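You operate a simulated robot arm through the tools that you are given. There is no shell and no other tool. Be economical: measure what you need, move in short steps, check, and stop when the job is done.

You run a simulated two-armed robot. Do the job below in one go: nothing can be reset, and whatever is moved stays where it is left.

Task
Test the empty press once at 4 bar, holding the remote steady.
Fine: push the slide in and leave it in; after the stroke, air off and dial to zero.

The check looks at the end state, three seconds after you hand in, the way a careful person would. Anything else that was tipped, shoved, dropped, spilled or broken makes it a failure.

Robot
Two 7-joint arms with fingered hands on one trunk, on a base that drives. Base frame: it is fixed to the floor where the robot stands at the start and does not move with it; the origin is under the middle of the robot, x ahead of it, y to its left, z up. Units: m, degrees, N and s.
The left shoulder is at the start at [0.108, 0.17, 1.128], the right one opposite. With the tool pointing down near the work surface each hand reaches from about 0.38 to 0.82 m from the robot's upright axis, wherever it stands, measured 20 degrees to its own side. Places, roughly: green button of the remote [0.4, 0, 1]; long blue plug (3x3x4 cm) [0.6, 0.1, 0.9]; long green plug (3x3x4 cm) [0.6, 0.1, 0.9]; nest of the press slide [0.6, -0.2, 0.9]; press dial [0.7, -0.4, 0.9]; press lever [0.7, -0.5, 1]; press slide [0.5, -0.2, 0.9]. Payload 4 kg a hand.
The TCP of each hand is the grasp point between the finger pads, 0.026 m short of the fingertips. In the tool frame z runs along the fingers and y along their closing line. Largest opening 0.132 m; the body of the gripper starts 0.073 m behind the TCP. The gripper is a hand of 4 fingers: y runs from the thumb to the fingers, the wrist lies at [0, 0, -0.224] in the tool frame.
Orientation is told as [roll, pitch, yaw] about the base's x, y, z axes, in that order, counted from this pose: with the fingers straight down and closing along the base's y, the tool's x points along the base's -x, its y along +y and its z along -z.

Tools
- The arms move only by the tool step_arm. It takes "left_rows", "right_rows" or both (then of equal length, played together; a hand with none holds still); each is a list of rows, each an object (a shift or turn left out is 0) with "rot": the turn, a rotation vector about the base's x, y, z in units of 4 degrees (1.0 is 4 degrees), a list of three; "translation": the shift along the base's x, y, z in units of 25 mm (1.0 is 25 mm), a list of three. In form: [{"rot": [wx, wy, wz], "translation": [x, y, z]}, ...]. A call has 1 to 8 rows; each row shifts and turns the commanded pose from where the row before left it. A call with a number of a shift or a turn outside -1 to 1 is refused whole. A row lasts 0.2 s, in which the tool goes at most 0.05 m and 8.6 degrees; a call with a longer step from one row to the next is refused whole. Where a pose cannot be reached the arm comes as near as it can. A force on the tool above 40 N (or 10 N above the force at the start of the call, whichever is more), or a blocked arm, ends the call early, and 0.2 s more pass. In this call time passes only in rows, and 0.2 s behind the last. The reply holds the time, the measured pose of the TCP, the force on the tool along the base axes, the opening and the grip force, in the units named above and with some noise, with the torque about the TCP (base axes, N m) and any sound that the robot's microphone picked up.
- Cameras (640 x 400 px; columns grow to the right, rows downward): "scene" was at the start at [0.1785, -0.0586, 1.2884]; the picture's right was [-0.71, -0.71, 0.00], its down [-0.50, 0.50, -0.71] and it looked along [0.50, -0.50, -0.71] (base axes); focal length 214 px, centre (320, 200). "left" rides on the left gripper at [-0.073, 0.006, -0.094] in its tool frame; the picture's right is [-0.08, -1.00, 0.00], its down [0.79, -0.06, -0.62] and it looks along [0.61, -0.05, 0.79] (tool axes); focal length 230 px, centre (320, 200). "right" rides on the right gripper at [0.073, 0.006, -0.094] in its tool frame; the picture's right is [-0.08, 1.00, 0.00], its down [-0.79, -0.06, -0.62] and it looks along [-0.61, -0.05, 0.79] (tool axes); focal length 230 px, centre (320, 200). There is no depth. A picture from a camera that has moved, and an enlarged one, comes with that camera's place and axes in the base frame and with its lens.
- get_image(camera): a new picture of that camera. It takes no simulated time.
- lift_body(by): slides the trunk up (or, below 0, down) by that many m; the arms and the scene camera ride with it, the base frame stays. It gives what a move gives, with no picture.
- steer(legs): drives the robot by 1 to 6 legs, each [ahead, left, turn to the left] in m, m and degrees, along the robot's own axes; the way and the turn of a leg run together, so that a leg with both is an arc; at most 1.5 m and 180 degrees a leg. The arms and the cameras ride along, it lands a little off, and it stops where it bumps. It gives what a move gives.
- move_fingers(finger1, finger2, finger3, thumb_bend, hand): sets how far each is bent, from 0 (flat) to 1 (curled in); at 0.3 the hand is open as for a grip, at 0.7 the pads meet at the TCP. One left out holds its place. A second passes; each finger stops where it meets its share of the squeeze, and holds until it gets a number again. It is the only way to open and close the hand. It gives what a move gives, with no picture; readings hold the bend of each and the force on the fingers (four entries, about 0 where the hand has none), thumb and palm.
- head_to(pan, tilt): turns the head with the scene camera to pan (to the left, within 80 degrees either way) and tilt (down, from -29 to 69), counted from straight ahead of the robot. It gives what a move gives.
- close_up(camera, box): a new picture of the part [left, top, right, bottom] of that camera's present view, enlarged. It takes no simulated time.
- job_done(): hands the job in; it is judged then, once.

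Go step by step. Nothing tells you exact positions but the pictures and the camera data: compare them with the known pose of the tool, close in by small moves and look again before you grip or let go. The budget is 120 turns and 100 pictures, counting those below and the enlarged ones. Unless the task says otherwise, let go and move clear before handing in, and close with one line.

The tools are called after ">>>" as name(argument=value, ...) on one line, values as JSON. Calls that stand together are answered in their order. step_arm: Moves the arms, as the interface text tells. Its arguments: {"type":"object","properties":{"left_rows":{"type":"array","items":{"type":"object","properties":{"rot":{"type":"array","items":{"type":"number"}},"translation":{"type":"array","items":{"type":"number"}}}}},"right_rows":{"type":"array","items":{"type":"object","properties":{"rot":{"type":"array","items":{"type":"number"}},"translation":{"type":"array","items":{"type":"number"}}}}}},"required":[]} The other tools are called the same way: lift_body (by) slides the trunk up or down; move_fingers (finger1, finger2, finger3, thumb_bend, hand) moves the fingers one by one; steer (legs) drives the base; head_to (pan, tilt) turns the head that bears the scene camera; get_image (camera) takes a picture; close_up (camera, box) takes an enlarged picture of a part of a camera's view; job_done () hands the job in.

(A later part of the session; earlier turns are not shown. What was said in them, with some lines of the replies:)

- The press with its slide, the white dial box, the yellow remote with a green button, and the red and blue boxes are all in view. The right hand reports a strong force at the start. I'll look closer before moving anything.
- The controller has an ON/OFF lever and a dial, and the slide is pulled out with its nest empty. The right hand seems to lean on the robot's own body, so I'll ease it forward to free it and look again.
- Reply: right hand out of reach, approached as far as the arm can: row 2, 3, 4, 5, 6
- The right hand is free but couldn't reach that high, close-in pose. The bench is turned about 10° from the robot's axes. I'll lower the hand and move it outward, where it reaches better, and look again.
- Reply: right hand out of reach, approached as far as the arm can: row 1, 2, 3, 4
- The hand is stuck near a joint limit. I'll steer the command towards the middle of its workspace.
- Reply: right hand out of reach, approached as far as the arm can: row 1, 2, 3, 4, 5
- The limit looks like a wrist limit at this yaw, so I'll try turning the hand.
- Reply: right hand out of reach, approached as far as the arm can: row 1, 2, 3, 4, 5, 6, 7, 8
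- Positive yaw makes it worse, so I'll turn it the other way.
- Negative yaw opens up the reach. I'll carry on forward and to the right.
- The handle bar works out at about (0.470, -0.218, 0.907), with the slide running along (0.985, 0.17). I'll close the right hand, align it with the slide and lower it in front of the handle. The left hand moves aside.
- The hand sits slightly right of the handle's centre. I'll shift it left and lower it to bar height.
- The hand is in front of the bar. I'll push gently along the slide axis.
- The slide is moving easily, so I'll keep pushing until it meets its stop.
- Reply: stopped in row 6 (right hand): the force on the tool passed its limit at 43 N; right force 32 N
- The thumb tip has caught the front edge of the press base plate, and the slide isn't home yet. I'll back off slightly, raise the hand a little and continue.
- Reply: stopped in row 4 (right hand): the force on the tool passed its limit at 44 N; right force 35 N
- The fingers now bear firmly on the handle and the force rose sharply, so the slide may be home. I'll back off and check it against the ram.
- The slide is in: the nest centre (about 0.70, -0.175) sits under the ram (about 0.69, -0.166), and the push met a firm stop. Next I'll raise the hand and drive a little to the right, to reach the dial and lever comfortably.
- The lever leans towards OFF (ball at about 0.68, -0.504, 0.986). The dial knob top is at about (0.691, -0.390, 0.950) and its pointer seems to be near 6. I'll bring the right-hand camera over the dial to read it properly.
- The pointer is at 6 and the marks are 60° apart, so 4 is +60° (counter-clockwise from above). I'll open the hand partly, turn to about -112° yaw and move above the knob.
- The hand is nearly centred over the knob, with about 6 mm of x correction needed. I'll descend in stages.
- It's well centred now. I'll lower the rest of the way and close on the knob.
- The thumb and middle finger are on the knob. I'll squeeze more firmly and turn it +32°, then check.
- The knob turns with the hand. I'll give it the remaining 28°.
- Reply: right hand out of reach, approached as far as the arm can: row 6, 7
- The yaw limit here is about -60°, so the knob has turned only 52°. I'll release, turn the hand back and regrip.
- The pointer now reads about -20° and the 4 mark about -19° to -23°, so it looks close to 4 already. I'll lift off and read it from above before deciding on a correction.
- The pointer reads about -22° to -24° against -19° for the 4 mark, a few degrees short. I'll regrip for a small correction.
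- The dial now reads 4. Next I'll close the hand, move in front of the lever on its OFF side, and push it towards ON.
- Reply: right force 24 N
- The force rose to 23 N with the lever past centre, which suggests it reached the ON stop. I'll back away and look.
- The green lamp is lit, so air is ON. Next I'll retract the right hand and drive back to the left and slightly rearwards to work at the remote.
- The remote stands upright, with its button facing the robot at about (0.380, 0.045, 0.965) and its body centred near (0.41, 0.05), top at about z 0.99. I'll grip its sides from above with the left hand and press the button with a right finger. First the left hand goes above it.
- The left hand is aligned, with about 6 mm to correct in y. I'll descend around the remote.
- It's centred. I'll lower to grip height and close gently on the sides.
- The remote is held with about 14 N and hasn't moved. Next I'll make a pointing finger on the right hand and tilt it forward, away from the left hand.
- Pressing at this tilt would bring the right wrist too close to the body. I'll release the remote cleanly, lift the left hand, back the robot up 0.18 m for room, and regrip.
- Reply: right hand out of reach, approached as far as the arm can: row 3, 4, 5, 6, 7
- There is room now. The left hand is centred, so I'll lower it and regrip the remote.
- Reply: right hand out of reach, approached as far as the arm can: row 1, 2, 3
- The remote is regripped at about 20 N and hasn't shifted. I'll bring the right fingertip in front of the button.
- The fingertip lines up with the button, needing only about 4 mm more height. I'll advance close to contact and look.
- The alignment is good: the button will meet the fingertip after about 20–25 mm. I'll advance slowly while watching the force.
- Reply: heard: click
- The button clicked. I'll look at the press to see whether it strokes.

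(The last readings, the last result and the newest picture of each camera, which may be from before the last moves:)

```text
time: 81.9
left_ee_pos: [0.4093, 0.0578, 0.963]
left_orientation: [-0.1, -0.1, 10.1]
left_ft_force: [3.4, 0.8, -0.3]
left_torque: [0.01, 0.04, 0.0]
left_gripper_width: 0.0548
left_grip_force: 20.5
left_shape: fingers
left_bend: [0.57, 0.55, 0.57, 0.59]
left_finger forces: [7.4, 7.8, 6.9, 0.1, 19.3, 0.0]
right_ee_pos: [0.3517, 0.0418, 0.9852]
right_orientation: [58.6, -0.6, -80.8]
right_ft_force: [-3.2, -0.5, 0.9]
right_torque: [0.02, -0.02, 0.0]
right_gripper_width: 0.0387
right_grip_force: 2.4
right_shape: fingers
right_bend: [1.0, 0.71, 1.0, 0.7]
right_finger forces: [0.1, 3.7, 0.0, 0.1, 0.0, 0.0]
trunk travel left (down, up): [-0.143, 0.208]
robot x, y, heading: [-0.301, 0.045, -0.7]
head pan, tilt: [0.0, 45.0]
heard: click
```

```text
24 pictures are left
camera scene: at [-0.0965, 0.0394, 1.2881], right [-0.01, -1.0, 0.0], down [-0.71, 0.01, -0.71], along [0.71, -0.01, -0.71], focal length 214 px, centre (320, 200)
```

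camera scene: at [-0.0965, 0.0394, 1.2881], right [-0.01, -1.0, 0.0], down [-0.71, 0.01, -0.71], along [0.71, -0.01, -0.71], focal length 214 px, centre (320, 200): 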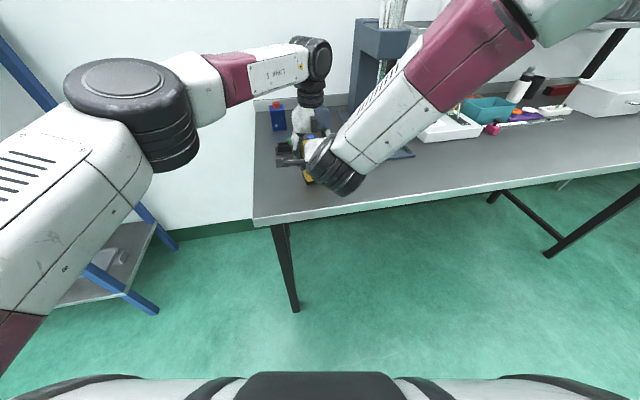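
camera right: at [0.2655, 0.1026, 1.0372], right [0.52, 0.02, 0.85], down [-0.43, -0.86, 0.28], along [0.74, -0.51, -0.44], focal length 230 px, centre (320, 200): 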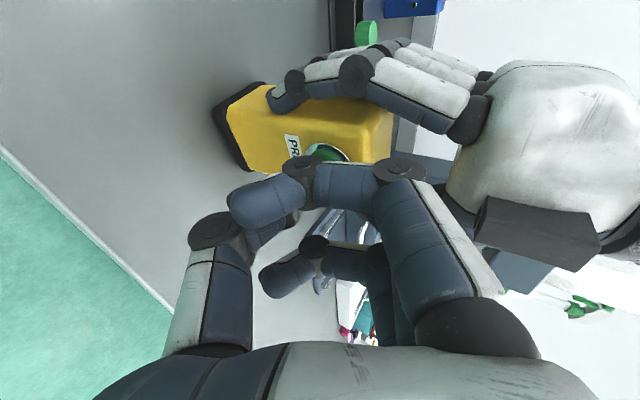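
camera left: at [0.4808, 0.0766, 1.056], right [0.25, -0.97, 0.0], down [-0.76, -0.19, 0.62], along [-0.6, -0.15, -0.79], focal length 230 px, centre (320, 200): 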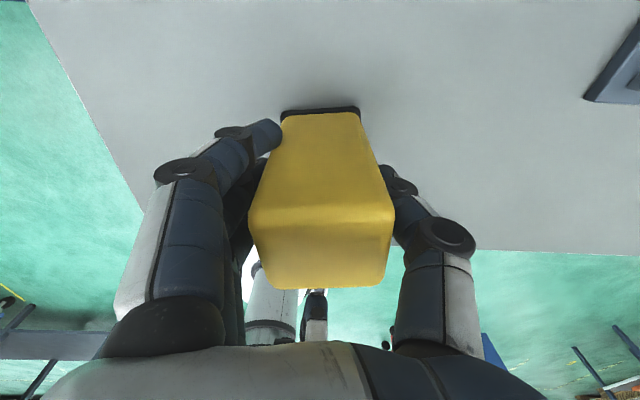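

The press is hidden from here. I'll release the button by drawing the finger straight back, and listen.

>>> step_arm(right_rows=[{"translation": [-0.5, -0.09, 0]}, {"translation": [-0.8, -0.14, 0]}, {"translation": [-0.8, -0.14, 0]}, {"translation": [0, -1, 0.3]}, {"translation": [0, -1, 0.3]}, {"translation": [0, -1, 0.3]}, {"translation": [0, -1, 0.3]}, {"translation": [0, -1, 0.3]}])

>>> get_image(camera="scene")

```text
time: 83.7
left_ee_pos: [0.4096, 0.0577, 0.9633]
left_orientation: [-0.1, 0.0, 9.9]
left_ft_force: [0.4, -0.3, 0.6]
left_torque: [0.02, -0.02, -0.01]
left_gripper_width: 0.0548
left_grip_force: 20.3
left_shape: fingers
left_bend: [0.57, 0.55, 0.57, 0.59]
left_finger forces: [6.4, 8.0, 6.7, 0.0, 19.2, 0.1]
right_ee_pos: [0.3004, -0.0925, 1.0246]
right_orientation: [58.7, -0.6, -80.8]
right_ft_force: [0.5, -0.4, 0.3]
right_torque: [0.0, 0.01, 0.04]
right_gripper_width: 0.0389
right_grip_force: 0.0
right_shape: fingers
right_bend: [1.0, 0.7, 1.0, 0.7]
right_finger forces: [0.0, 0.0, 0.0, 0.0, 0.0, 0.0]
trunk travel left (down, up): [-0.143, 0.208]
robot x, y, heading: [-0.298, 0.0409, -0.6]
head pan, tilt: [0.0, 45.0]
```

```text
23 pictures are left
camera scene: at [-0.0968, 0.0389, 1.2882], right [-0.01, -1.0, 0.0], down [-0.71, 0.01, -0.71], along [0.71, -0.01, -0.71], focal length 214 px, centre (320, 200)
```

scene: 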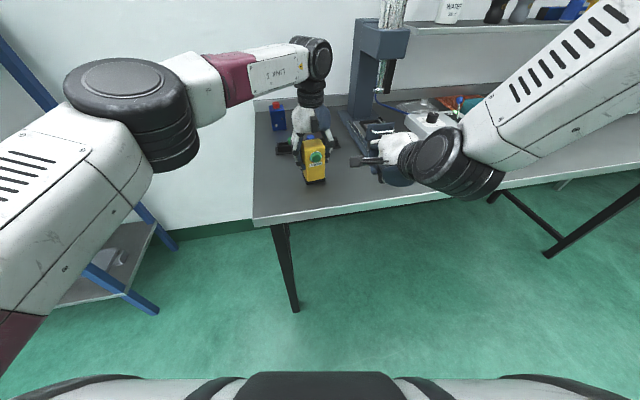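

>>> close_up(camera="scene", box=[340, 10, 480, 170])

```text
2.50 times, centred on (410, 90) of scene
camera zoom: at [-0.0968, 0.0389, 1.2882], right [-0.01, -1.0, 0.0], down [-0.71, 0.01, -0.71], along [0.71, -0.01, -0.71], focal length 536 px, centre (95, 475)
```

zoom: 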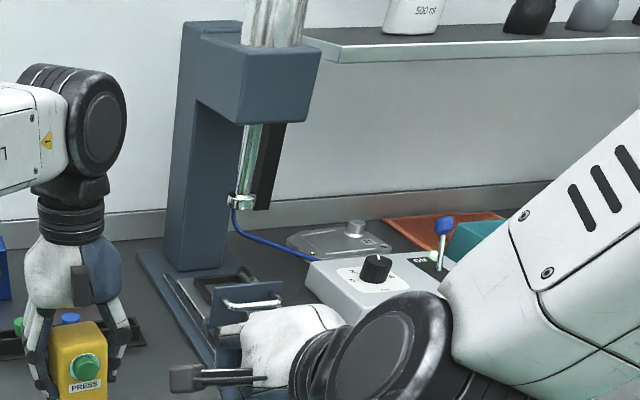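

The click came at about 3 N and the ram is now up at its rest height. The remote stayed put while held. I'll release it and lift the left hand clear.

>>> move_fingers(hand="left", finger1=0.42, finger2=0.42, finger3=0.42, thumb_bend=0.42)

>>> step_arm(left_rows=[{"translation": [0, 0, 0.9]}, {"translation": [0, 0, 0.9]}, {"translation": [0, 0, 0.9]}, {"translation": [0, 0, 0.9]}, {"translation": [0, 0, 0.9]}, {"translation": [0, 0, 1]}, {"translation": [0, 0, 1]}, {"translation": [0, 0, 1]}])

>>> step_arm(right_rows=[{"rot": [-0.17, 0.98, 0], "translation": [0, -1, 0.5]}, {"rot": [-0.17, 0.98, 0], "translation": [0, -1, 0.5]}, {"rot": [-0.17, 0.98, 0], "translation": [0, -1, 0.5]}, {"rot": [-0.17, 0.98, 0], "translation": [0, -1, 0.5]}, {"rot": [-0.17, 0.98, 0], "translation": [0, -1, 0]}, {"rot": [-0.17, 0.98, 0], "translation": [0, -1, 0]}, {"rot": [-0.17, 0.98, 0]}, {"rot": [-0.17, 0.98, 0]}])

>>> close_up(camera="scene", box=[230, 10, 480, 200])

```text
time: 84.7
left_ee_pos: [0.4076, 0.0583, 0.9625]
left_orientation: [0.1, 0.0, 9.9]
left_ft_force: [0.5, -0.5, 0.6]
left_torque: [-0.01, -0.03, -0.02]
left_gripper_width: 0.0964
left_grip_force: 0.2
left_shape: fingers
left_bend: [0.42, 0.42, 0.42, 0.42]
left_finger forces: [0.0, 0.0, 0.1, 0.0, 0.0, 0.0]
right_ee_pos: [0.3011, -0.0927, 1.0242]
right_orientation: [58.9, -0.6, -80.8]
right_ft_force: [0.2, 0.6, -0.6]
right_torque: [0.01, -0.01, 0.02]
right_gripper_width: 0.0391
right_grip_force: 0.0
right_shape: fingers
right_bend: [1.0, 0.7, 1.0, 0.7]
right_finger forces: [0.1, 0.0, 0.1, 0.0, 0.0, 0.1]
trunk travel left (down, up): [-0.143, 0.208]
robot x, y, heading: [-0.2998, 0.0428, -0.3]
head pan, tilt: [0.0, 45.0]
```

```text
time: 86.5
left_ee_pos: [0.3903, 0.0592, 1.1407]
left_orientation: [0.0, 0.0, 9.9]
left_ft_force: [-0.7, 0.0, 0.9]
left_torque: [-0.02, -0.03, 0.03]
left_gripper_width: 0.0966
left_grip_force: 0.1
left_shape: fingers
left_bend: [0.42, 0.42, 0.42, 0.42]
left_finger forces: [0.0, 0.1, 0.0, 0.0, 0.0, 0.0]
left hand out of reach, approached as far as the arm can: row 6, 7, 8
right_ee_pos: [0.3005, -0.0913, 1.0248]
right_orientation: [58.8, -0.7, -80.8]
right_ft_force: [0.0, 0.1, -0.1]
right_torque: [-0.01, -0.03, -0.02]
right_gripper_width: 0.0389
right_grip_force: 0.0
right_shape: fingers
right_bend: [1.0, 0.7, 1.0, 0.7]
right_finger forces: [0.0, 0.1, 0.0, 0.1, 0.0, 0.0]
trunk travel left (down, up): [-0.143, 0.208]
robot x, y, heading: [-0.2932, 0.0391, -0.3]
head pan, tilt: [0.0, 45.0]
```

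```text
time: 88.3
left_ee_pos: [0.3899, 0.0593, 1.1399]
left_orientation: [0.0, -0.1, 9.9]
left_ft_force: [-0.1, -0.2, 0.9]
left_torque: [-0.01, -0.02, 0.01]
left_gripper_width: 0.0966
left_grip_force: 0.2
left_shape: fingers
left_bend: [0.42, 0.42, 0.42, 0.42]
left_finger forces: [0.0, 0.1, 0.1, 0.0, 0.1, 0.0]
right_ee_pos: [0.2992, -0.241, 1.073]
right_orientation: [26.9, -0.9, -80.3]
right_ft_force: [1.1, 0.7, -0.1]
right_torque: [-0.02, 0.0, -0.01]
right_gripper_width: 0.0388
right_grip_force: 0.0
right_shape: fingers
right_bend: [1.0, 0.7, 1.0, 0.7]
right_finger forces: [0.0, 0.0, 0.0, 0.0, 0.0, 0.1]
trunk travel left (down, up): [-0.143, 0.208]
robot x, y, heading: [-0.2999, 0.0442, -0.4]
head pan, tilt: [0.0, 45.0]
```

```text
2.11 times, centred on (355, 105) of scene
camera zoom: at [-0.0964, 0.0392, 1.2881], right [-0.01, -1.0, 0.0], down [-0.71, 0.01, -0.71], along [0.71, -0.01, -0.71], focal length 452 px, centre (246, 400)
```

zoom: 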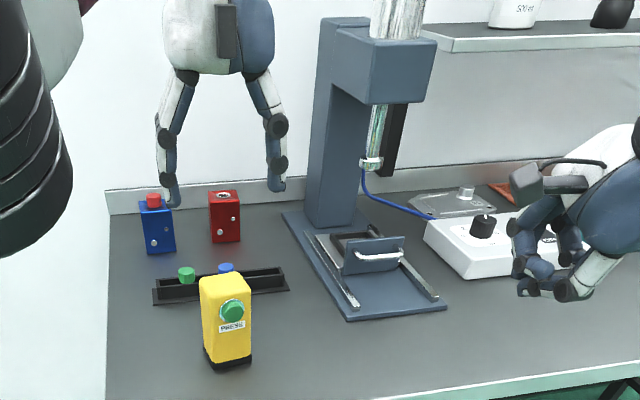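

>>> close_up(camera="scene", box=[355, 75, 445, 160])

```text
4.71 times, centred on (400, 118) of scene
camera zoom: at [-0.0964, 0.0392, 1.2881], right [-0.01, -1.0, 0.0], down [-0.71, 0.01, -0.71], along [0.71, -0.01, -0.71], focal length 1009 px, centre (-56, 588)
```

zoom: 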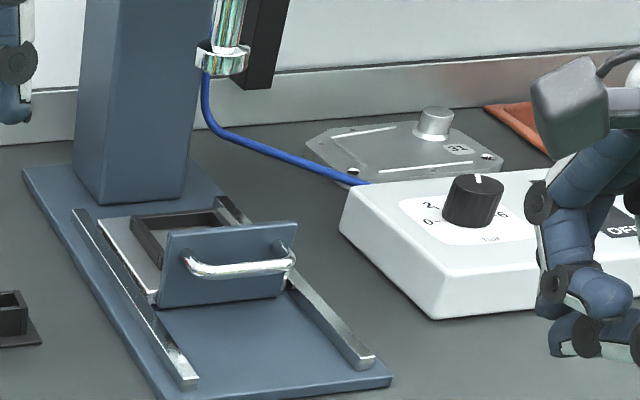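

The slide still looks fully home. Next is air off: I'll retract the left arm, straighten the right hand and drive back to the controller position.

>>> step_arm(left_rows=[{"translation": [-1, 0.5, 0.3]}, {"translation": [-1, 0.5, 0.3]}, {"translation": [-1, 0.5, 0.3]}, {"translation": [-1, 0.5, 0.3]}, {"translation": [-1, 0.5, 0.3]}, {"translation": [-1, 0.5, 0.3]}, {"translation": [-1, 0.5, 0.3]}, {"translation": [-1, 0.5, 0.3]}], right_rows=[{"rot": [-0.17, 0.98, 0]}, {"rot": [-0.17, 0.98, 0]}, {"rot": [-0.17, 0.98, 0]}, {"rot": [-0.17, 0.98, 0]}, {"rot": [-0.17, 0.98, 0]}, {"rot": [-0.17, 0.98, 0]}, {"rot": [-0.12, 0.7, 0]}, {}])

>>> step_arm(right_rows=[{"translation": [-0.6, 0, 0.6]}, {"translation": [-0.6, 0, 0.6]}, {"translation": [-0.6, 0, 0.6]}, {"translation": [-0.6, 0, 0.2]}])

>>> steer(legs=[[0, -0.262, 0], [0.3, 0, 0]])

>>> head_to(pan=-10, tilt=42)

>>> get_image(camera="scene")

```text
time: 90.1
left_ee_pos: [0.2333, 0.1364, 1.1871]
left_orientation: [0.0, -0.1, 9.8]
left_ft_force: [-0.9, 0.0, -0.1]
left_torque: [-0.01, -0.05, 0.02]
left_gripper_width: 0.097
left_grip_force: 0.0
left_shape: fingers
left_bend: [0.42, 0.42, 0.42, 0.42]
left_finger forces: [0.1, 0.0, 0.1, 0.1, 0.1, 0.1]
left hand out of reach, approached as far as the arm can: row 1, 2, 3
right_ee_pos: [0.2986, -0.2411, 1.0745]
right_orientation: [0.2, -0.9, -80.0]
right_ft_force: [0.6, -0.8, 0.8]
right_torque: [0.0, -0.01, 0.02]
right_gripper_width: 0.0393
right_grip_force: 0.0
right_shape: fingers
right_bend: [1.0, 0.7, 1.0, 0.7]
right_finger forces: [0.0, 0.0, 0.1, 0.0, 0.0, 0.0]
trunk travel left (down, up): [-0.143, 0.208]
robot x, y, heading: [-0.3, 0.0422, -0.5]
head pan, tilt: [0.0, 45.0]
```

```text
time: 91.1
left_ee_pos: [0.2346, 0.1358, 1.1871]
left_orientation: [0.0, 0.0, 9.9]
left_ft_force: [-0.6, -0.4, -0.4]
left_torque: [0.01, 0.02, -0.02]
left_gripper_width: 0.0967
left_grip_force: 0.1
left_shape: fingers
left_bend: [0.42, 0.42, 0.42, 0.42]
left_finger forces: [0.0, 0.0, 0.1, 0.1, 0.0, 0.0]
right_ee_pos: [0.2388, -0.2422, 1.1231]
right_orientation: [0.2, -0.9, -80.1]
right_ft_force: [1.0, 1.3, 0.4]
right_torque: [-0.03, -0.03, 0.01]
right_gripper_width: 0.0392
right_grip_force: 0.0
right_shape: fingers
right_bend: [1.0, 0.7, 1.0, 0.7]
right_finger forces: [0.0, 0.0, 0.0, 0.1, 0.1, 0.0]
trunk travel left (down, up): [-0.143, 0.208]
robot x, y, heading: [-0.2989, 0.0415, -0.7]
head pan, tilt: [0.0, 45.0]
```

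```text
time: 95.7
left_ee_pos: [0.5346, -0.1312, 1.1858]
left_orientation: [0.1, 0.0, 9.8]
left_ft_force: [0.4, -0.2, 0.4]
left_torque: [0.01, -0.01, 0.0]
left_gripper_width: 0.0968
left_grip_force: 0.0
left_shape: fingers
left_bend: [0.42, 0.42, 0.42, 0.42]
left_finger forces: [0.0, 0.1, 0.2, 0.0, 0.0, 0.1]
right_ee_pos: [0.5397, -0.5102, 1.1228]
right_orientation: [0.2, -0.9, -80.1]
right_ft_force: [0.1, -0.6, 0.5]
right_torque: [-0.01, 0.0, 0.0]
right_gripper_width: 0.0391
right_grip_force: 0.1
right_shape: fingers
right_bend: [1.0, 0.7, 1.0, 0.7]
right_finger forces: [0.0, 0.1, 0.0, 0.0, 0.0, 0.0]
trunk travel left (down, up): [-0.143, 0.208]
robot x, y, heading: [0.0006, -0.2248, -0.5]
head pan, tilt: [0.0, 45.0]
```

```text
time: 96.4
left_ee_pos: [0.5357, -0.13, 1.1861]
left_orientation: [0.0, 0.1, 9.8]
left_ft_force: [0.2, 0.2, -0.6]
left_torque: [0.04, 0.03, -0.02]
left_gripper_width: 0.0968
left_grip_force: 0.0
left_shape: fingers
left_bend: [0.42, 0.42, 0.42, 0.42]
left_finger forces: [0.0, 0.0, 0.1, 0.1, 0.0, 0.0]
right_ee_pos: [0.5388, -0.5104, 1.1233]
right_orientation: [0.3, -0.9, -80.1]
right_ft_force: [0.5, 0.5, 0.0]
right_torque: [-0.02, 0.02, 0.0]
right_gripper_width: 0.0391
right_grip_force: 0.0
right_shape: fingers
right_bend: [1.0, 0.7, 1.0, 0.7]
right_finger forces: [0.0, 0.0, 0.1, 0.1, 0.0, 0.1]
trunk travel left (down, up): [-0.143, 0.208]
robot x, y, heading: [-0.0, -0.2254, -0.8]
head pan, tilt: [-10.0, 42.0]
```

```text
19 pictures are left
camera scene: at [0.2038, -0.2413, 1.2925], right [-0.18, -0.98, 0.0], down [-0.66, 0.12, -0.74], along [0.73, -0.14, -0.67], focal length 214 px, centre (320, 200)
```

scene: 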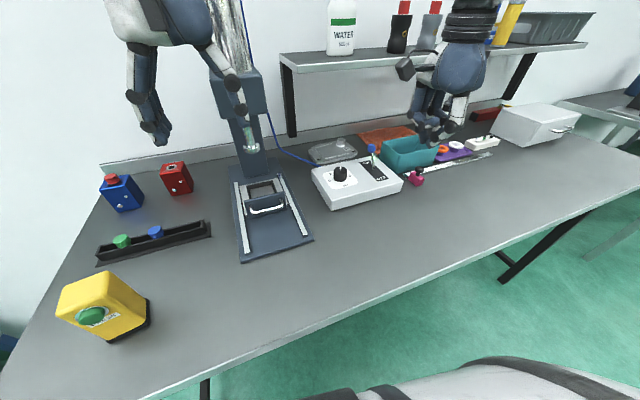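

All is undisturbed. I'll open the right hand and move it over the lever ball, so the ball sits between the thumb and fingers.

>>> move_fingers(hand="right", finger1=0.48, finger2=0.48, finger3=0.48, thumb_bend=0.48)

>>> step_arm(right_rows=[{"translation": [0.98, 0.07, 0]}, {"translation": [0.98, 0.07, 0]}, {"translation": [0.98, 0.07, 0]}, {"translation": [0.98, 0.07, 0]}, {"translation": [0.98, 0.07, 0]}, {"translation": [0.98, 0.07, 0]}, {"translation": [0.98, 0.07, 0]}, {"translation": [0.98, 0.07, 0]}], left_rows=[{"translation": [-0.5, 0.6, 0]}, {"translation": [-0.5, 0.6, 0]}, {"translation": [-0.5, 0.6, 0]}, {"translation": [-0.5, 0.6, 0]}, {"translation": [-0.5, 0.6, 0]}, {}, {}, {}])

>>> get_image(camera="right")

```text
time: 97.4
left_ee_pos: [0.5347, -0.1299, 1.1865]
left_orientation: [0.0, 0.0, 9.9]
left_ft_force: [0.4, 0.3, -0.1]
left_torque: [0.02, -0.01, -0.03]
left_gripper_width: 0.0969
left_grip_force: 0.0
left_shape: fingers
left_bend: [0.42, 0.42, 0.42, 0.42]
left_finger forces: [0.1, 0.0, 0.0, 0.0, 0.0, 0.0]
right_ee_pos: [0.539, -0.5106, 1.1239]
right_orientation: [0.2, -0.9, -80.0]
right_ft_force: [-0.1, 0.2, -0.4]
right_torque: [0.03, -0.01, -0.03]
right_gripper_width: 0.0767
right_grip_force: 0.0
right_shape: fingers
right_bend: [0.48, 0.48, 0.48, 0.48]
right_finger forces: [0.1, 0.0, 0.0, 0.0, 0.0, 0.0]
trunk travel left (down, up): [-0.143, 0.208]
robot x, y, heading: [0.0009, -0.2229, -0.8]
head pan, tilt: [-10.0, 42.0]
```

```text
time: 99.2
left_ee_pos: [0.4725, -0.0562, 1.187]
left_orientation: [0.0, -0.1, 9.8]
left_ft_force: [0.5, 0.7, 0.3]
left_torque: [-0.02, -0.01, 0.0]
left_gripper_width: 0.0966
left_grip_force: 0.0
left_shape: fingers
left_bend: [0.42, 0.42, 0.42, 0.42]
left_finger forces: [0.0, 0.1, 0.0, 0.0, 0.0, 0.1]
right_ee_pos: [0.71, -0.4982, 1.1234]
right_orientation: [0.3, -0.8, -80.1]
right_ft_force: [0.4, -1.2, 1.1]
right_torque: [0.01, -0.02, 0.01]
right_gripper_width: 0.0768
right_grip_force: 0.1
right_shape: fingers
right_bend: [0.48, 0.48, 0.48, 0.48]
right_finger forces: [0.0, 0.1, 0.1, 0.1, 0.0, 0.1]
right hand out of reach, approached as far as the arm can: row 8
trunk travel left (down, up): [-0.143, 0.208]
robot x, y, heading: [0.0025, -0.2239, -0.5]
head pan, tilt: [-10.0, 42.0]
```

```text
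18 pictures are left
camera right: at [0.7024, -0.4237, 1.2146], right [1.0, 0.1, 0.01], down [0.07, -0.78, 0.63], along [0.06, -0.62, -0.78], focal length 230 px, centre (320, 200)
```

right: 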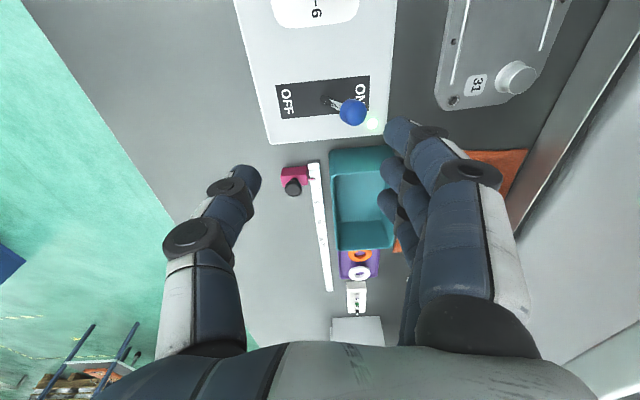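

The ball is at about (0.742, -0.494). I'll move 35 mm further forward while lowering to just above it.

>>> step_arm(right_rows=[{"translation": [0, 0, -1]}, {"translation": [0.5, 0.1, -0.8]}, {"translation": [0.5, 0.1, -0.8]}, {"translation": [0.5, 0, -0.6]}])

>>> get_image(camera="right")

```text
time: 100.2
left_ee_pos: [0.472, -0.055, 1.1862]
left_orientation: [-0.2, -0.1, 9.8]
left_ft_force: [-0.4, 0.2, 0.3]
left_torque: [-0.01, 0.01, -0.03]
left_gripper_width: 0.0968
left_grip_force: 0.1
left_shape: fingers
left_bend: [0.42, 0.42, 0.42, 0.42]
left_finger forces: [0.0, 0.0, 0.0, 0.1, 0.0, 0.0]
right_ee_pos: [0.7331, -0.4942, 1.0572]
right_orientation: [0.3, -1.0, -80.2]
right_ft_force: [-0.2, 0.4, 0.7]
right_torque: [-0.03, 0.0, -0.03]
right_gripper_width: 0.0765
right_grip_force: 0.1
right_shape: fingers
right_bend: [0.48, 0.48, 0.48, 0.48]
right_finger forces: [0.0, 0.0, 0.0, 0.0, 0.0, 0.1]
right hand out of reach, approached as far as the arm can: row 4
trunk travel left (down, up): [-0.143, 0.208]
robot x, y, heading: [0.001, -0.2288, -0.7]
head pan, tilt: [-10.0, 42.0]
```

```text
17 pictures are left
camera right: at [0.726, -0.4199, 1.1491], right [1.0, 0.09, 0.01], down [0.07, -0.77, 0.63], along [0.07, -0.63, -0.78], focal length 230 px, centre (320, 200)
```

right: 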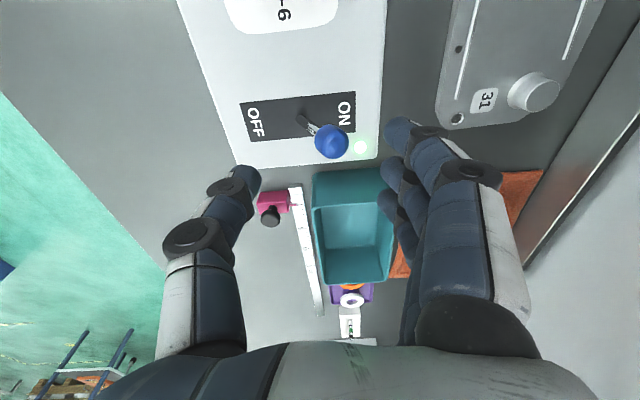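

The ball lies between thumb and fingers. I'll lower around it and pull straight back towards OFF.

>>> step_arm(right_rows=[{"translation": [0.1, 0, -0.8]}, {"translation": [0.1, 0, -0.8]}, {"translation": [0, 0, -0.7]}])

>>> get_image(camera="right")

```text
time: 101.0
left_ee_pos: [0.4721, -0.056, 1.1867]
left_orientation: [0.0, 0.0, 9.7]
left_ft_force: [0.3, 0.9, 1.3]
left_torque: [0.01, 0.01, 0.01]
left_gripper_width: 0.0968
left_grip_force: 0.0
left_shape: fingers
left_bend: [0.42, 0.42, 0.42, 0.42]
left_finger forces: [0.0, 0.0, 0.1, 0.0, 0.0, 0.1]
right_ee_pos: [0.7399, -0.4945, 0.9994]
right_orientation: [0.1, -0.8, -80.2]
right_ft_force: [-0.2, -0.1, -0.2]
right_torque: [-0.01, -0.01, 0.0]
right_gripper_width: 0.0766
right_grip_force: 0.0
right_shape: fingers
right_bend: [0.48, 0.48, 0.48, 0.48]
right_finger forces: [0.1, 0.0, 0.1, 0.0, 0.0, 0.0]
trunk travel left (down, up): [-0.143, 0.208]
robot x, y, heading: [0.0036, -0.2234, -0.7]
head pan, tilt: [-10.0, 42.0]
```

```text
16 pictures are left
camera right: at [0.7322, -0.4207, 1.091], right [1.0, 0.1, 0.0], down [0.07, -0.78, 0.63], along [0.06, -0.62, -0.78], focal length 230 px, centre (320, 200)
```

right: 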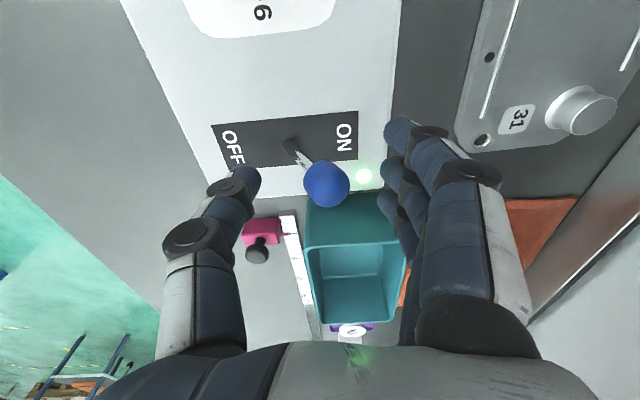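

>>> step_arm(right_rows=[{"translation": [-0.6, -0.1, 0]}, {"translation": [-0.6, -0.1, 0]}, {"translation": [-0.6, -0.1, 0]}, {"translation": [-0.6, -0.1, 0]}, {"translation": [-0.6, -0.1, 0]}])

>>> get_image(camera="right")

```text
time: 102.2
left_ee_pos: [0.4731, -0.0559, 1.1866]
left_orientation: [0.0, -0.2, 9.8]
left_ft_force: [-0.6, 0.2, 0.3]
left_torque: [-0.04, -0.01, 0.0]
left_gripper_width: 0.0965
left_grip_force: 0.1
left_shape: fingers
left_bend: [0.42, 0.42, 0.42, 0.42]
left_finger forces: [0.1, 0.1, 0.1, 0.0, 0.0, 0.0]
right_ee_pos: [0.6641, -0.5054, 1.0015]
right_orientation: [0.3, -0.9, -80.1]
right_ft_force: [-0.1, 0.2, 0.3]
right_torque: [-0.02, -0.01, -0.02]
right_gripper_width: 0.0768
right_grip_force: 0.1
right_shape: fingers
right_bend: [0.48, 0.48, 0.48, 0.48]
right_finger forces: [0.0, 0.1, 0.1, 0.0, 0.0, 0.0]
trunk travel left (down, up): [-0.143, 0.208]
robot x, y, heading: [0.0037, -0.2223, -0.7]
head pan, tilt: [-10.0, 42.0]
```

```text
15 pictures are left
camera right: at [0.6561, -0.4322, 1.0922], right [1.0, 0.1, 0.01], down [0.07, -0.77, 0.63], along [0.06, -0.62, -0.78], focal length 230 px, centre (320, 200)
```

right: 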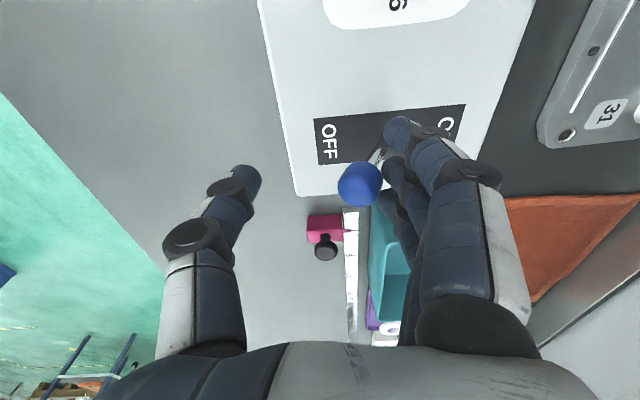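

The ball is now on the OFF side. I'll nudge a little further to be sure it's seated, then lift off and check the lamp.

>>> step_arm(right_rows=[{"translation": [-0.3, -0.05, 0]}, {"translation": [-0.2, -0.03, 0]}])

>>> step_arm(right_rows=[{"translation": [0.4, 0.07, 0]}, {"translation": [0, 0, 1]}, {"translation": [0, 0, 1]}, {"translation": [0, 0.5, 1]}, {"translation": [0, 1, 0.3]}, {"translation": [0, 1, 0]}])

>>> close_up(camera="scene", box=[300, 120, 430, 220])

```text
time: 102.8
left_ee_pos: [0.4735, -0.0551, 1.1862]
left_orientation: [-0.1, 0.0, 9.7]
left_ft_force: [-0.1, 0.1, 0.2]
left_torque: [0.03, 0.01, 0.02]
left_gripper_width: 0.0965
left_grip_force: 0.1
left_shape: fingers
left_bend: [0.42, 0.42, 0.42, 0.42]
left_finger forces: [0.1, 0.1, 0.1, 0.1, 0.0, 0.0]
right_ee_pos: [0.6525, -0.5077, 1.0001]
right_orientation: [0.2, -0.8, -80.0]
right_ft_force: [3.1, 0.8, -0.2]
right_torque: [-0.01, -0.05, -0.03]
right_gripper_width: 0.0766
right_grip_force: 2.0
right_shape: fingers
right_bend: [0.48, 0.44, 0.48, 0.48]
right_finger forces: [0.0, 4.0, 0.0, 0.0, 0.0, 0.1]
trunk travel left (down, up): [-0.143, 0.208]
robot x, y, heading: [0.0018, -0.2219, -0.9]
head pan, tilt: [-10.0, 42.0]
```

```text
time: 104.2
left_ee_pos: [0.4729, -0.0557, 1.1861]
left_orientation: [-0.2, 0.0, 9.8]
left_ft_force: [0.2, 0.0, -0.3]
left_torque: [-0.03, 0.01, 0.01]
left_gripper_width: 0.0968
left_grip_force: 0.1
left_shape: fingers
left_bend: [0.42, 0.42, 0.42, 0.42]
left_finger forces: [0.1, 0.0, 0.1, 0.0, 0.0, 0.0]
right_ee_pos: [0.6604, -0.4421, 1.0815]
right_orientation: [0.2, -0.9, -80.2]
right_ft_force: [0.7, -0.5, 0.2]
right_torque: [-0.01, 0.04, -0.02]
right_gripper_width: 0.0765
right_grip_force: 0.1
right_shape: fingers
right_bend: [0.48, 0.48, 0.48, 0.48]
right_finger forces: [0.1, 0.1, 0.0, 0.0, 0.0, 0.1]
trunk travel left (down, up): [-0.143, 0.208]
robot x, y, heading: [-0.0024, -0.2215, -0.9]
head pan, tilt: [-10.0, 42.0]
```

```text
4.00 times, centred on (365, 170) of scene
camera zoom: at [0.204, -0.2409, 1.2924], right [-0.18, -0.98, 0.0], down [-0.66, 0.12, -0.74], along [0.73, -0.14, -0.67], focal length 858 px, centre (140, 320)
```

zoom: 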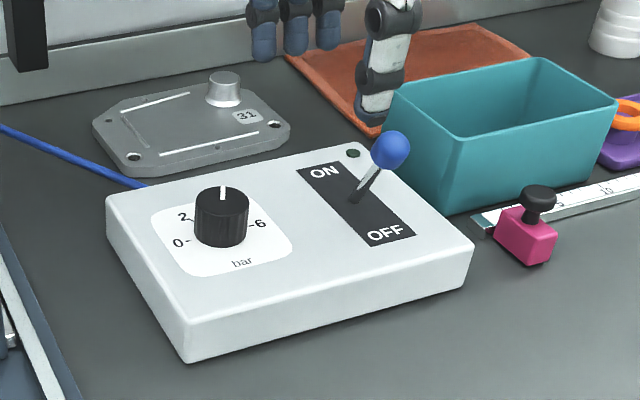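

The lamp is out and the lever is at OFF. Next, the dial to zero needs +120°, in two grips. I'll go above the knob turning to about -124° yaw, then lower.

>>> step_arm(right_rows=[{"rot": [0, 0, -1], "translation": [0.173, 0.27, -0.15]}, {"rot": [0, 0, -1], "translation": [0.173, 0.27, -0.15]}, {"rot": [0, 0, -1], "translation": [0.173, 0.27, -0.15]}, {"rot": [0, 0, -1], "translation": [0.173, 0.27, -0.15]}, {"rot": [0, 0, -1], "translation": [0.173, 0.27, -0.15]}, {"rot": [0, 0, -1], "translation": [0.173, 0.27, -0.15]}, {"rot": [0, 0, -1], "translation": [0.173, 0.27, -0.15]}, {"rot": [0, 0, -1], "translation": [0.173, 0.27, -0.15]}])

>>> step_arm(right_rows=[{"rot": [0, 0, -1], "translation": [0, 0, 0]}, {"rot": [0, 0, -1], "translation": [0, 0, 0]}, {"rot": [0, 0, -1], "translation": [0, 0, 0]}])

>>> get_image(camera="right")

```text
time: 106.0
left_ee_pos: [0.4719, -0.0545, 1.1855]
left_orientation: [-0.1, 0.0, 9.8]
left_ft_force: [-0.3, 0.6, 0.3]
left_torque: [-0.01, 0.01, -0.01]
left_gripper_width: 0.0969
left_grip_force: 0.0
left_shape: fingers
left_bend: [0.42, 0.42, 0.42, 0.42]
left_finger forces: [0.0, 0.0, 0.0, 0.1, 0.0, 0.1]
right_ee_pos: [0.6948, -0.3909, 1.0522]
right_orientation: [0.2, -0.8, -112.2]
right_ft_force: [0.3, -0.6, 0.0]
right_torque: [-0.03, 0.02, 0.03]
right_gripper_width: 0.0765
right_grip_force: 0.2
right_shape: fingers
right_bend: [0.48, 0.48, 0.48, 0.48]
right_finger forces: [0.1, 0.1, 0.1, 0.0, 0.0, 0.1]
trunk travel left (down, up): [-0.143, 0.208]
robot x, y, heading: [-0.0032, -0.2242, -0.7]
head pan, tilt: [-10.0, 42.0]
```

```text
time: 106.8
left_ee_pos: [0.4734, -0.0558, 1.1863]
left_orientation: [0.0, -0.1, 9.9]
left_ft_force: [0.7, 0.3, -0.4]
left_torque: [-0.01, 0.0, -0.01]
left_gripper_width: 0.0972
left_grip_force: 0.2
left_shape: fingers
left_bend: [0.42, 0.42, 0.42, 0.42]
left_finger forces: [0.0, 0.0, 0.0, 0.1, 0.0, 0.0]
right_ee_pos: [0.6947, -0.3903, 1.0524]
right_orientation: [0.2, -1.0, -124.1]
right_ft_force: [-0.3, -0.5, 0.2]
right_torque: [0.01, 0.01, -0.01]
right_gripper_width: 0.0766
right_grip_force: 0.0
right_shape: fingers
right_bend: [0.48, 0.48, 0.48, 0.48]
right_finger forces: [0.0, 0.0, 0.0, 0.1, 0.1, 0.0]
trunk travel left (down, up): [-0.143, 0.208]
robot x, y, heading: [0.0035, -0.223, -0.6]
head pan, tilt: [-10.0, 42.0]
```

```text
13 pictures are left
camera right: at [0.7416, -0.3313, 1.144], right [0.78, -0.62, 0.01], down [-0.49, -0.61, 0.63], along [-0.39, -0.49, -0.78], focal length 230 px, centre (320, 200)
```

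right: 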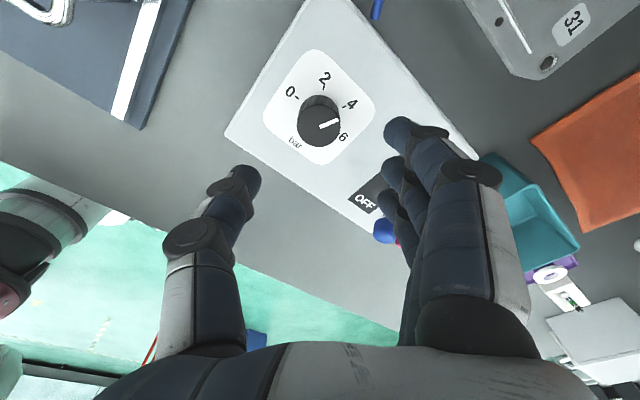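

It's centred exactly. I'll descend, grip and turn +60°.

>>> step_arm(right_rows=[{"translation": [0, 0.04, -0.87]}, {"translation": [0, 0.04, -0.87]}, {"translation": [0, 0, -0.87]}, {"translation": [0, 0, -0.87]}])

>>> move_fingers(hand="right", finger1=0.64, finger2=0.7, finger3=0.64, thumb_bend=0.71)

>>> step_arm(right_rows=[{"rot": [0, 0, 1]}, {"rot": [0, 0, 1]}, {"rot": [0, 0, 1]}, {"rot": [0, 0, 1]}, {"rot": [0, 0, 1]}, {"rot": [0, 0, 1]}, {"rot": [0, 0, 1]}, {"rot": [0, 0, 1]}])

>>> step_arm(right_rows=[{"rot": [0, 0, 1]}, {"rot": [0, 0, 1]}, {"rot": [0, 0, 1]}, {"rot": [0, 0, 1]}, {"rot": [0, 0, 1]}, {"rot": [0, 0, 1]}, {"rot": [0, 0, 1]}])

>>> move_fingers(hand="right", finger1=0.48, finger2=0.48, finger3=0.48, thumb_bend=0.48)

>>> close_up(camera="right", box=[220, 60, 420, 260])

```text
time: 107.8
left_ee_pos: [0.4726, -0.0563, 1.1863]
left_orientation: [0.0, 0.1, 9.7]
left_ft_force: [-0.9, -0.7, -0.3]
left_torque: [-0.03, -0.02, 0.01]
left_gripper_width: 0.0968
left_grip_force: 0.0
left_shape: fingers
left_bend: [0.42, 0.42, 0.42, 0.42]
left_finger forces: [0.1, 0.0, 0.1, 0.1, 0.0, 0.0]
right_ee_pos: [0.6963, -0.3882, 0.9646]
right_orientation: [0.2, -0.9, -124.0]
right_ft_force: [-0.4, -1.2, 0.6]
right_torque: [0.01, 0.0, 0.01]
right_gripper_width: 0.0765
right_grip_force: 0.1
right_shape: fingers
right_bend: [0.48, 0.48, 0.48, 0.48]
right_finger forces: [0.1, 0.1, 0.0, 0.0, 0.1, 0.0]
trunk travel left (down, up): [-0.143, 0.208]
robot x, y, heading: [0.0012, -0.2246, -0.6]
head pan, tilt: [-10.0, 42.0]
```

```text
time: 108.8
left_ee_pos: [0.4714, -0.056, 1.187]
left_orientation: [0.0, -0.1, 9.8]
left_ft_force: [0.5, -0.4, -0.7]
left_torque: [0.0, -0.03, 0.02]
left_gripper_width: 0.0968
left_grip_force: 0.0
left_shape: fingers
left_bend: [0.42, 0.42, 0.42, 0.42]
left_finger forces: [0.0, 0.1, 0.0, 0.0, 0.0, 0.0]
right_ee_pos: [0.6943, -0.3887, 0.9643]
right_orientation: [0.3, -0.9, -124.0]
right_ft_force: [-6.6, 2.9, -5.4]
right_torque: [0.02, 0.11, -0.04]
right_gripper_width: 0.0334
right_grip_force: 9.4
right_shape: fingers
right_bend: [0.64, 0.6, 0.64, 0.64]
right_finger forces: [0.0, 5.9, 0.0, 0.1, 13.7, 0.0]
trunk travel left (down, up): [-0.143, 0.208]
robot x, y, heading: [-0.0028, -0.2259, -0.6]
head pan, tilt: [-10.0, 42.0]
```

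```text
time: 110.6
left_ee_pos: [0.473, -0.056, 1.1864]
left_orientation: [-0.1, 0.1, 9.8]
left_ft_force: [-0.3, -0.2, -0.3]
left_torque: [0.04, -0.02, 0.02]
left_gripper_width: 0.0969
left_grip_force: 0.1
left_shape: fingers
left_bend: [0.42, 0.42, 0.42, 0.42]
left_finger forces: [0.1, 0.0, 0.1, 0.0, 0.0, 0.1]
right_ee_pos: [0.6952, -0.388, 0.9648]
right_orientation: [0.2, -0.9, -91.9]
right_ft_force: [-12.1, 1.8, -8.9]
right_torque: [0.0, 0.14, -0.08]
right_gripper_width: 0.0354
right_grip_force: 9.9
right_shape: fingers
right_bend: [0.64, 0.61, 0.64, 0.64]
right_finger forces: [0.0, 4.2, 0.1, 0.1, 16.2, 0.0]
trunk travel left (down, up): [-0.143, 0.208]
robot x, y, heading: [0.0021, -0.2272, -0.8]
head pan, tilt: [-10.0, 42.0]
```

```text
time: 112.2
left_ee_pos: [0.4737, -0.0546, 1.186]
left_orientation: [-0.1, -0.1, 9.7]
left_ft_force: [0.4, 0.7, -0.4]
left_torque: [-0.02, 0.01, -0.04]
left_gripper_width: 0.0968
left_grip_force: 0.1
left_shape: fingers
left_bend: [0.42, 0.42, 0.42, 0.42]
left_finger forces: [0.0, 0.1, 0.0, 0.0, 0.0, 0.0]
right_ee_pos: [0.6958, -0.3883, 0.9651]
right_orientation: [0.2, -0.9, -63.9]
right_ft_force: [-12.7, 3.0, -9.4]
right_torque: [0.12, 0.19, -0.02]
right_gripper_width: 0.036
right_grip_force: 10.0
right_shape: fingers
right_bend: [0.64, 0.61, 0.64, 0.63]
right_finger forces: [0.0, 5.1, 0.0, 0.1, 14.6, 0.0]
trunk travel left (down, up): [-0.143, 0.208]
robot x, y, heading: [0.003, -0.2243, -0.8]
head pan, tilt: [-10.0, 42.0]
```

```text
time: 113.2
left_ee_pos: [0.4736, -0.0556, 1.1852]
left_orientation: [0.0, 0.0, 9.7]
left_ft_force: [0.0, 0.5, -0.4]
left_torque: [0.0, -0.03, 0.01]
left_gripper_width: 0.0969
left_grip_force: 0.1
left_shape: fingers
left_bend: [0.42, 0.42, 0.42, 0.42]
left_finger forces: [0.1, 0.0, 0.0, 0.0, 0.1, 0.0]
right_ee_pos: [0.6964, -0.3879, 0.9641]
right_orientation: [0.2, -0.9, -64.1]
right_ft_force: [-0.1, -0.2, 1.2]
right_torque: [-0.02, 0.01, 0.01]
right_gripper_width: 0.0764
right_grip_force: 0.1
right_shape: fingers
right_bend: [0.48, 0.48, 0.48, 0.48]
right_finger forces: [0.1, 0.1, 0.0, 0.0, 0.0, 0.1]
trunk travel left (down, up): [-0.143, 0.208]
robot x, y, heading: [-0.0025, -0.2238, -0.3]
head pan, tilt: [-10.0, 42.0]
```

```text
2.00 times, centred on (320, 160) of right
camera zoom: at [0.6682, -0.3191, 1.0564], right [0.93, 0.37, 0.01], down [0.28, -0.73, 0.63], along [0.23, -0.58, -0.78], focal length 460 px, centre (320, 280)
```

zoom: 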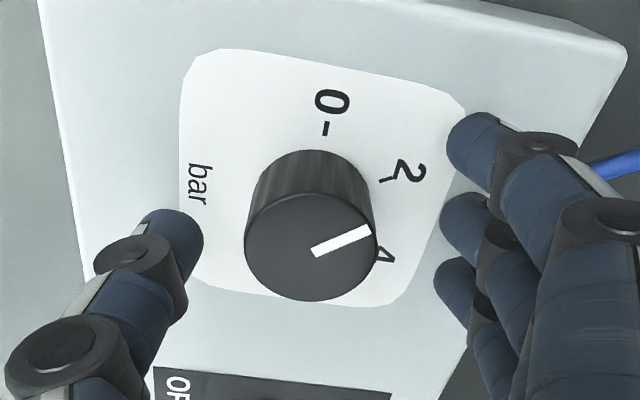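

The pointer is now at about 45°, just past 2, with roughly 57° to go. I'll turn the hand back, regrip and finish.

>>> step_arm(right_rows=[{"rot": [0, 0, -1]}, {"rot": [0, 0, -1]}, {"rot": [0, 0, -1]}, {"rot": [0, 0, -1]}, {"rot": [0, 0, -1]}, {"rot": [0, 0, -1]}, {"rot": [0, 0, -1]}, {"rot": [0, 0, -1]}])

>>> step_arm(right_rows=[{"rot": [0, 0, -1]}, {"rot": [0, 0, -1]}, {"rot": [0, 0, -1]}, {"rot": [0, 0, -1]}, {"rot": [0, 0, -1]}, {"rot": [0, 0, -1]}, {"rot": [0, 0, -1]}])

>>> move_fingers(hand="right", finger1=0.64, finger2=0.7, finger3=0.64, thumb_bend=0.71)

>>> step_arm(right_rows=[{"rot": [0, 0, 1]}, {"rot": [0, 0, 1]}, {"rot": [0, 0, 1]}, {"rot": [0, 0, 1]}, {"rot": [0, 0, 1]}, {"rot": [0, 0, 1]}, {"rot": [0, 0, 1]}, {"rot": [0, 0, 1]}])

>>> step_arm(right_rows=[{"rot": [0, 0, 1]}, {"rot": [0, 0, 1]}, {"rot": [0, 0, 1]}, {"rot": [0, 0, 1]}, {"rot": [0, 0, 1]}, {"rot": [0, 0, 1]}])

>>> move_fingers(hand="right", finger1=0.48, finger2=0.48, finger3=0.48, thumb_bend=0.48)

>>> close_up(camera="right", box=[220, 60, 420, 260])

```text
time: 115.0
left_ee_pos: [0.4733, -0.0547, 1.1866]
left_orientation: [0.0, 0.0, 9.8]
left_ft_force: [-0.3, 0.6, 0.3]
left_torque: [-0.02, -0.01, 0.01]
left_gripper_width: 0.0968
left_grip_force: 0.0
left_shape: fingers
left_bend: [0.42, 0.42, 0.42, 0.42]
left_finger forces: [0.1, 0.0, 0.0, 0.0, 0.0, 0.0]
right_ee_pos: [0.6956, -0.3885, 0.9649]
right_orientation: [0.2, -0.9, -96.2]
right_ft_force: [0.0, -0.1, 0.4]
right_torque: [0.01, 0.02, 0.02]
right_gripper_width: 0.0765
right_grip_force: 0.1
right_shape: fingers
right_bend: [0.48, 0.48, 0.48, 0.48]
right_finger forces: [0.0, 0.0, 0.0, 0.1, 0.1, 0.0]
trunk travel left (down, up): [-0.143, 0.208]
robot x, y, heading: [-0.0, -0.2257, -0.8]
head pan, tilt: [-10.0, 42.0]
```

```text
time: 116.6
left_ee_pos: [0.4715, -0.0561, 1.1865]
left_orientation: [0.1, 0.0, 9.8]
left_ft_force: [-0.2, 1.4, 0.0]
left_torque: [0.02, 0.02, 0.03]
left_gripper_width: 0.0969
left_grip_force: 0.1
left_shape: fingers
left_bend: [0.42, 0.42, 0.42, 0.42]
left_finger forces: [0.0, 0.0, 0.0, 0.0, 0.0, 0.0]
right_ee_pos: [0.6951, -0.3872, 0.9646]
right_orientation: [0.2, -0.9, -124.1]
right_ft_force: [0.3, -0.2, 0.0]
right_torque: [-0.01, -0.03, 0.02]
right_gripper_width: 0.0765
right_grip_force: 0.0
right_shape: fingers
right_bend: [0.48, 0.48, 0.48, 0.48]
right_finger forces: [0.0, 0.1, 0.0, 0.0, 0.1, 0.0]
trunk travel left (down, up): [-0.143, 0.208]
robot x, y, heading: [-0.0018, -0.2232, -0.7]
head pan, tilt: [-10.0, 42.0]
```

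```text
time: 117.6
left_ee_pos: [0.4725, -0.0538, 1.1859]
left_orientation: [-0.1, 0.0, 9.9]
left_ft_force: [-0.1, -0.2, 0.1]
left_torque: [-0.01, 0.0, -0.04]
left_gripper_width: 0.0967
left_grip_force: 0.0
left_shape: fingers
left_bend: [0.42, 0.42, 0.42, 0.42]
left_finger forces: [0.1, 0.0, 0.1, 0.0, 0.0, 0.1]
right_ee_pos: [0.6941, -0.3882, 0.9643]
right_orientation: [0.2, -0.9, -124.0]
right_ft_force: [-7.3, 4.1, -4.1]
right_torque: [0.01, 0.04, 0.01]
right_gripper_width: 0.0332
right_grip_force: 10.1
right_shape: fingers
right_bend: [0.64, 0.6, 0.64, 0.64]
right_finger forces: [0.0, 6.0, 0.1, 0.0, 13.7, 0.1]
trunk travel left (down, up): [-0.143, 0.208]
robot x, y, heading: [-0.0014, -0.2244, -0.6]
head pan, tilt: [-10.0, 42.0]
```

```text
time: 119.4
left_ee_pos: [0.4715, -0.0543, 1.1865]
left_orientation: [0.0, -0.1, 9.8]
left_ft_force: [0.3, -0.1, -0.1]
left_torque: [0.01, 0.0, 0.02]
left_gripper_width: 0.097
left_grip_force: 0.1
left_shape: fingers
left_bend: [0.42, 0.42, 0.42, 0.42]
left_finger forces: [0.0, 0.1, 0.1, 0.1, 0.1, 0.0]
right_ee_pos: [0.6956, -0.3872, 0.9642]
right_orientation: [0.2, -0.9, -91.9]
right_ft_force: [-12.2, 4.7, -6.8]
right_torque: [0.15, 0.16, -0.05]
right_gripper_width: 0.0353
right_grip_force: 11.1
right_shape: fingers
right_bend: [0.64, 0.61, 0.64, 0.64]
right_finger forces: [0.1, 4.8, 0.1, 0.0, 16.6, 0.0]
trunk travel left (down, up): [-0.143, 0.208]
robot x, y, heading: [0.0013, -0.2222, -0.7]
head pan, tilt: [-10.0, 42.0]
```

```text
time: 120.8
left_ee_pos: [0.4723, -0.0562, 1.1864]
left_orientation: [-0.1, -0.1, 9.8]
left_ft_force: [-0.6, 0.8, -0.6]
left_torque: [-0.02, 0.0, 0.03]
left_gripper_width: 0.0969
left_grip_force: 0.1
left_shape: fingers
left_bend: [0.42, 0.42, 0.42, 0.42]
left_finger forces: [0.0, 0.0, 0.1, 0.0, 0.1, 0.0]
right_ee_pos: [0.6944, -0.389, 0.9652]
right_orientation: [0.3, -1.0, -68.0]
right_ft_force: [-12.6, 3.6, -7.7]
right_torque: [0.07, 0.24, -0.18]
right_gripper_width: 0.0353
right_grip_force: 9.2
right_shape: fingers
right_bend: [0.64, 0.61, 0.64, 0.64]
right_finger forces: [0.1, 4.3, 0.1, 0.0, 14.4, 0.0]
trunk travel left (down, up): [-0.143, 0.208]
robot x, y, heading: [0.0, -0.2245, -0.5]
head pan, tilt: [-10.0, 42.0]
```

```text
time: 121.8
left_ee_pos: [0.4719, -0.0548, 1.1866]
left_orientation: [0.0, 0.0, 9.9]
left_ft_force: [-0.8, -0.6, 1.1]
left_torque: [0.02, 0.04, 0.0]
left_gripper_width: 0.0971
left_grip_force: 0.1
left_shape: fingers
left_bend: [0.42, 0.42, 0.42, 0.42]
left_finger forces: [0.0, 0.0, 0.0, 0.1, 0.0, 0.0]
right_ee_pos: [0.6958, -0.3882, 0.9647]
right_orientation: [0.2, -0.9, -68.1]
right_ft_force: [-0.2, -0.1, 0.7]
right_torque: [0.0, -0.02, 0.01]
right_gripper_width: 0.0766
right_grip_force: 0.0
right_shape: fingers
right_bend: [0.48, 0.48, 0.48, 0.48]
right_finger forces: [0.1, 0.1, 0.1, 0.1, 0.0, 0.1]
trunk travel left (down, up): [-0.143, 0.208]
robot x, y, heading: [0.0013, -0.2233, -0.7]
head pan, tilt: [-10.0, 42.0]
```

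```text
2.00 times, centred on (320, 160) of right
camera zoom: at [0.6729, -0.3167, 1.0568], right [0.95, 0.3, 0.01], down [0.23, -0.74, 0.63], along [0.19, -0.6, -0.78], focal length 460 px, centre (320, 280)
```

zoom: 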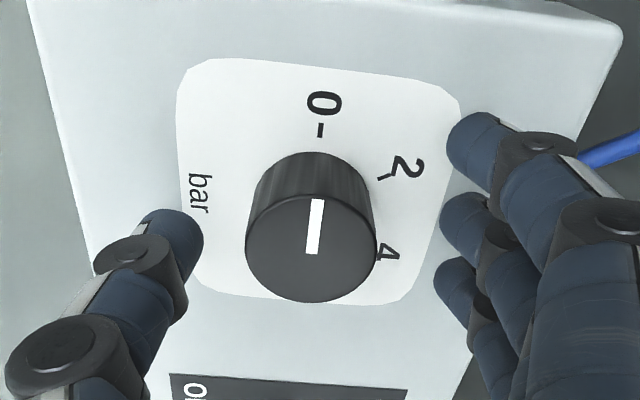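

The pointer is at about 102°, on the 0 mark (101–104°). I'll lift clear, retract and take a final look.

>>> step_arm(right_rows=[{"translation": [0, 0, 1]}, {"translation": [0, 0, 1]}, {"translation": [0, 0, 1]}, {"translation": [0, 0, 1]}, {"translation": [-1, -0.5, 0.5]}, {"translation": [-1, -0.5, 0]}, {"translation": [-1, -0.5, 0]}, {"translation": [-1, -0.5, 0]}])

>>> get_image(camera="scene")

>>> close_up(camera="scene", box=[220, 110, 420, 240])

```text
time: 123.6
left_ee_pos: [0.4729, -0.0553, 1.1876]
left_orientation: [0.0, -0.1, 9.8]
left_ft_force: [0.7, 0.0, -0.4]
left_torque: [0.0, -0.05, 0.01]
left_gripper_width: 0.0967
left_grip_force: 0.2
left_shape: fingers
left_bend: [0.42, 0.42, 0.42, 0.42]
left_finger forces: [0.0, 0.0, 0.1, 0.0, 0.1, 0.2]
right_ee_pos: [0.5958, -0.4408, 1.0767]
right_orientation: [0.3, -0.9, -68.1]
right_ft_force: [-0.3, 0.3, -0.3]
right_torque: [0.03, -0.01, 0.0]
right_gripper_width: 0.0764
right_grip_force: 0.1
right_shape: fingers
right_bend: [0.48, 0.48, 0.48, 0.48]
right_finger forces: [0.0, 0.0, 0.1, 0.0, 0.0, 0.1]
trunk travel left (down, up): [-0.143, 0.208]
robot x, y, heading: [0.0013, -0.2221, -0.6]
head pan, tilt: [-10.0, 42.0]
```

```text
10 pictures are left
camera scene: at [0.2033, -0.2418, 1.2926], right [-0.18, -0.98, 0.0], down [-0.66, 0.12, -0.74], along [0.73, -0.14, -0.67], focal length 214 px, centre (320, 200)
```

scene: 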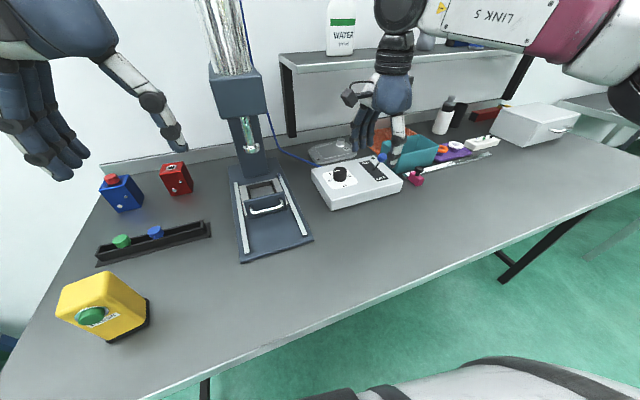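

```text
3.08 times, centred on (320, 175) of scene
camera zoom: at [0.2033, -0.2418, 1.2926], right [-0.18, -0.98, 0.0], down [-0.66, 0.12, -0.74], along [0.73, -0.14, -0.67], focal length 660 px, centre (320, 277)
```

zoom: 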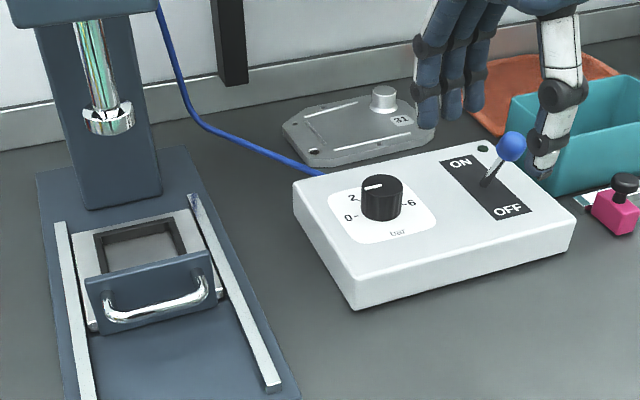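

The slide is in, the lever is off with its lamp out, the dial points to 0, and the remote and everything else stand where they were. Both hands are clear, so I'm handing in.

>>> job_done()

```text
The job is handed in.
```

I pressed the remote's button once, held steady in the left hand, with the slide in, the air on and the dial at about 4 bar. I heard one click but never saw the ram come down, so the stroke itself is unconfirmed. The air is now off, the dial is at zero and the slide is still in.
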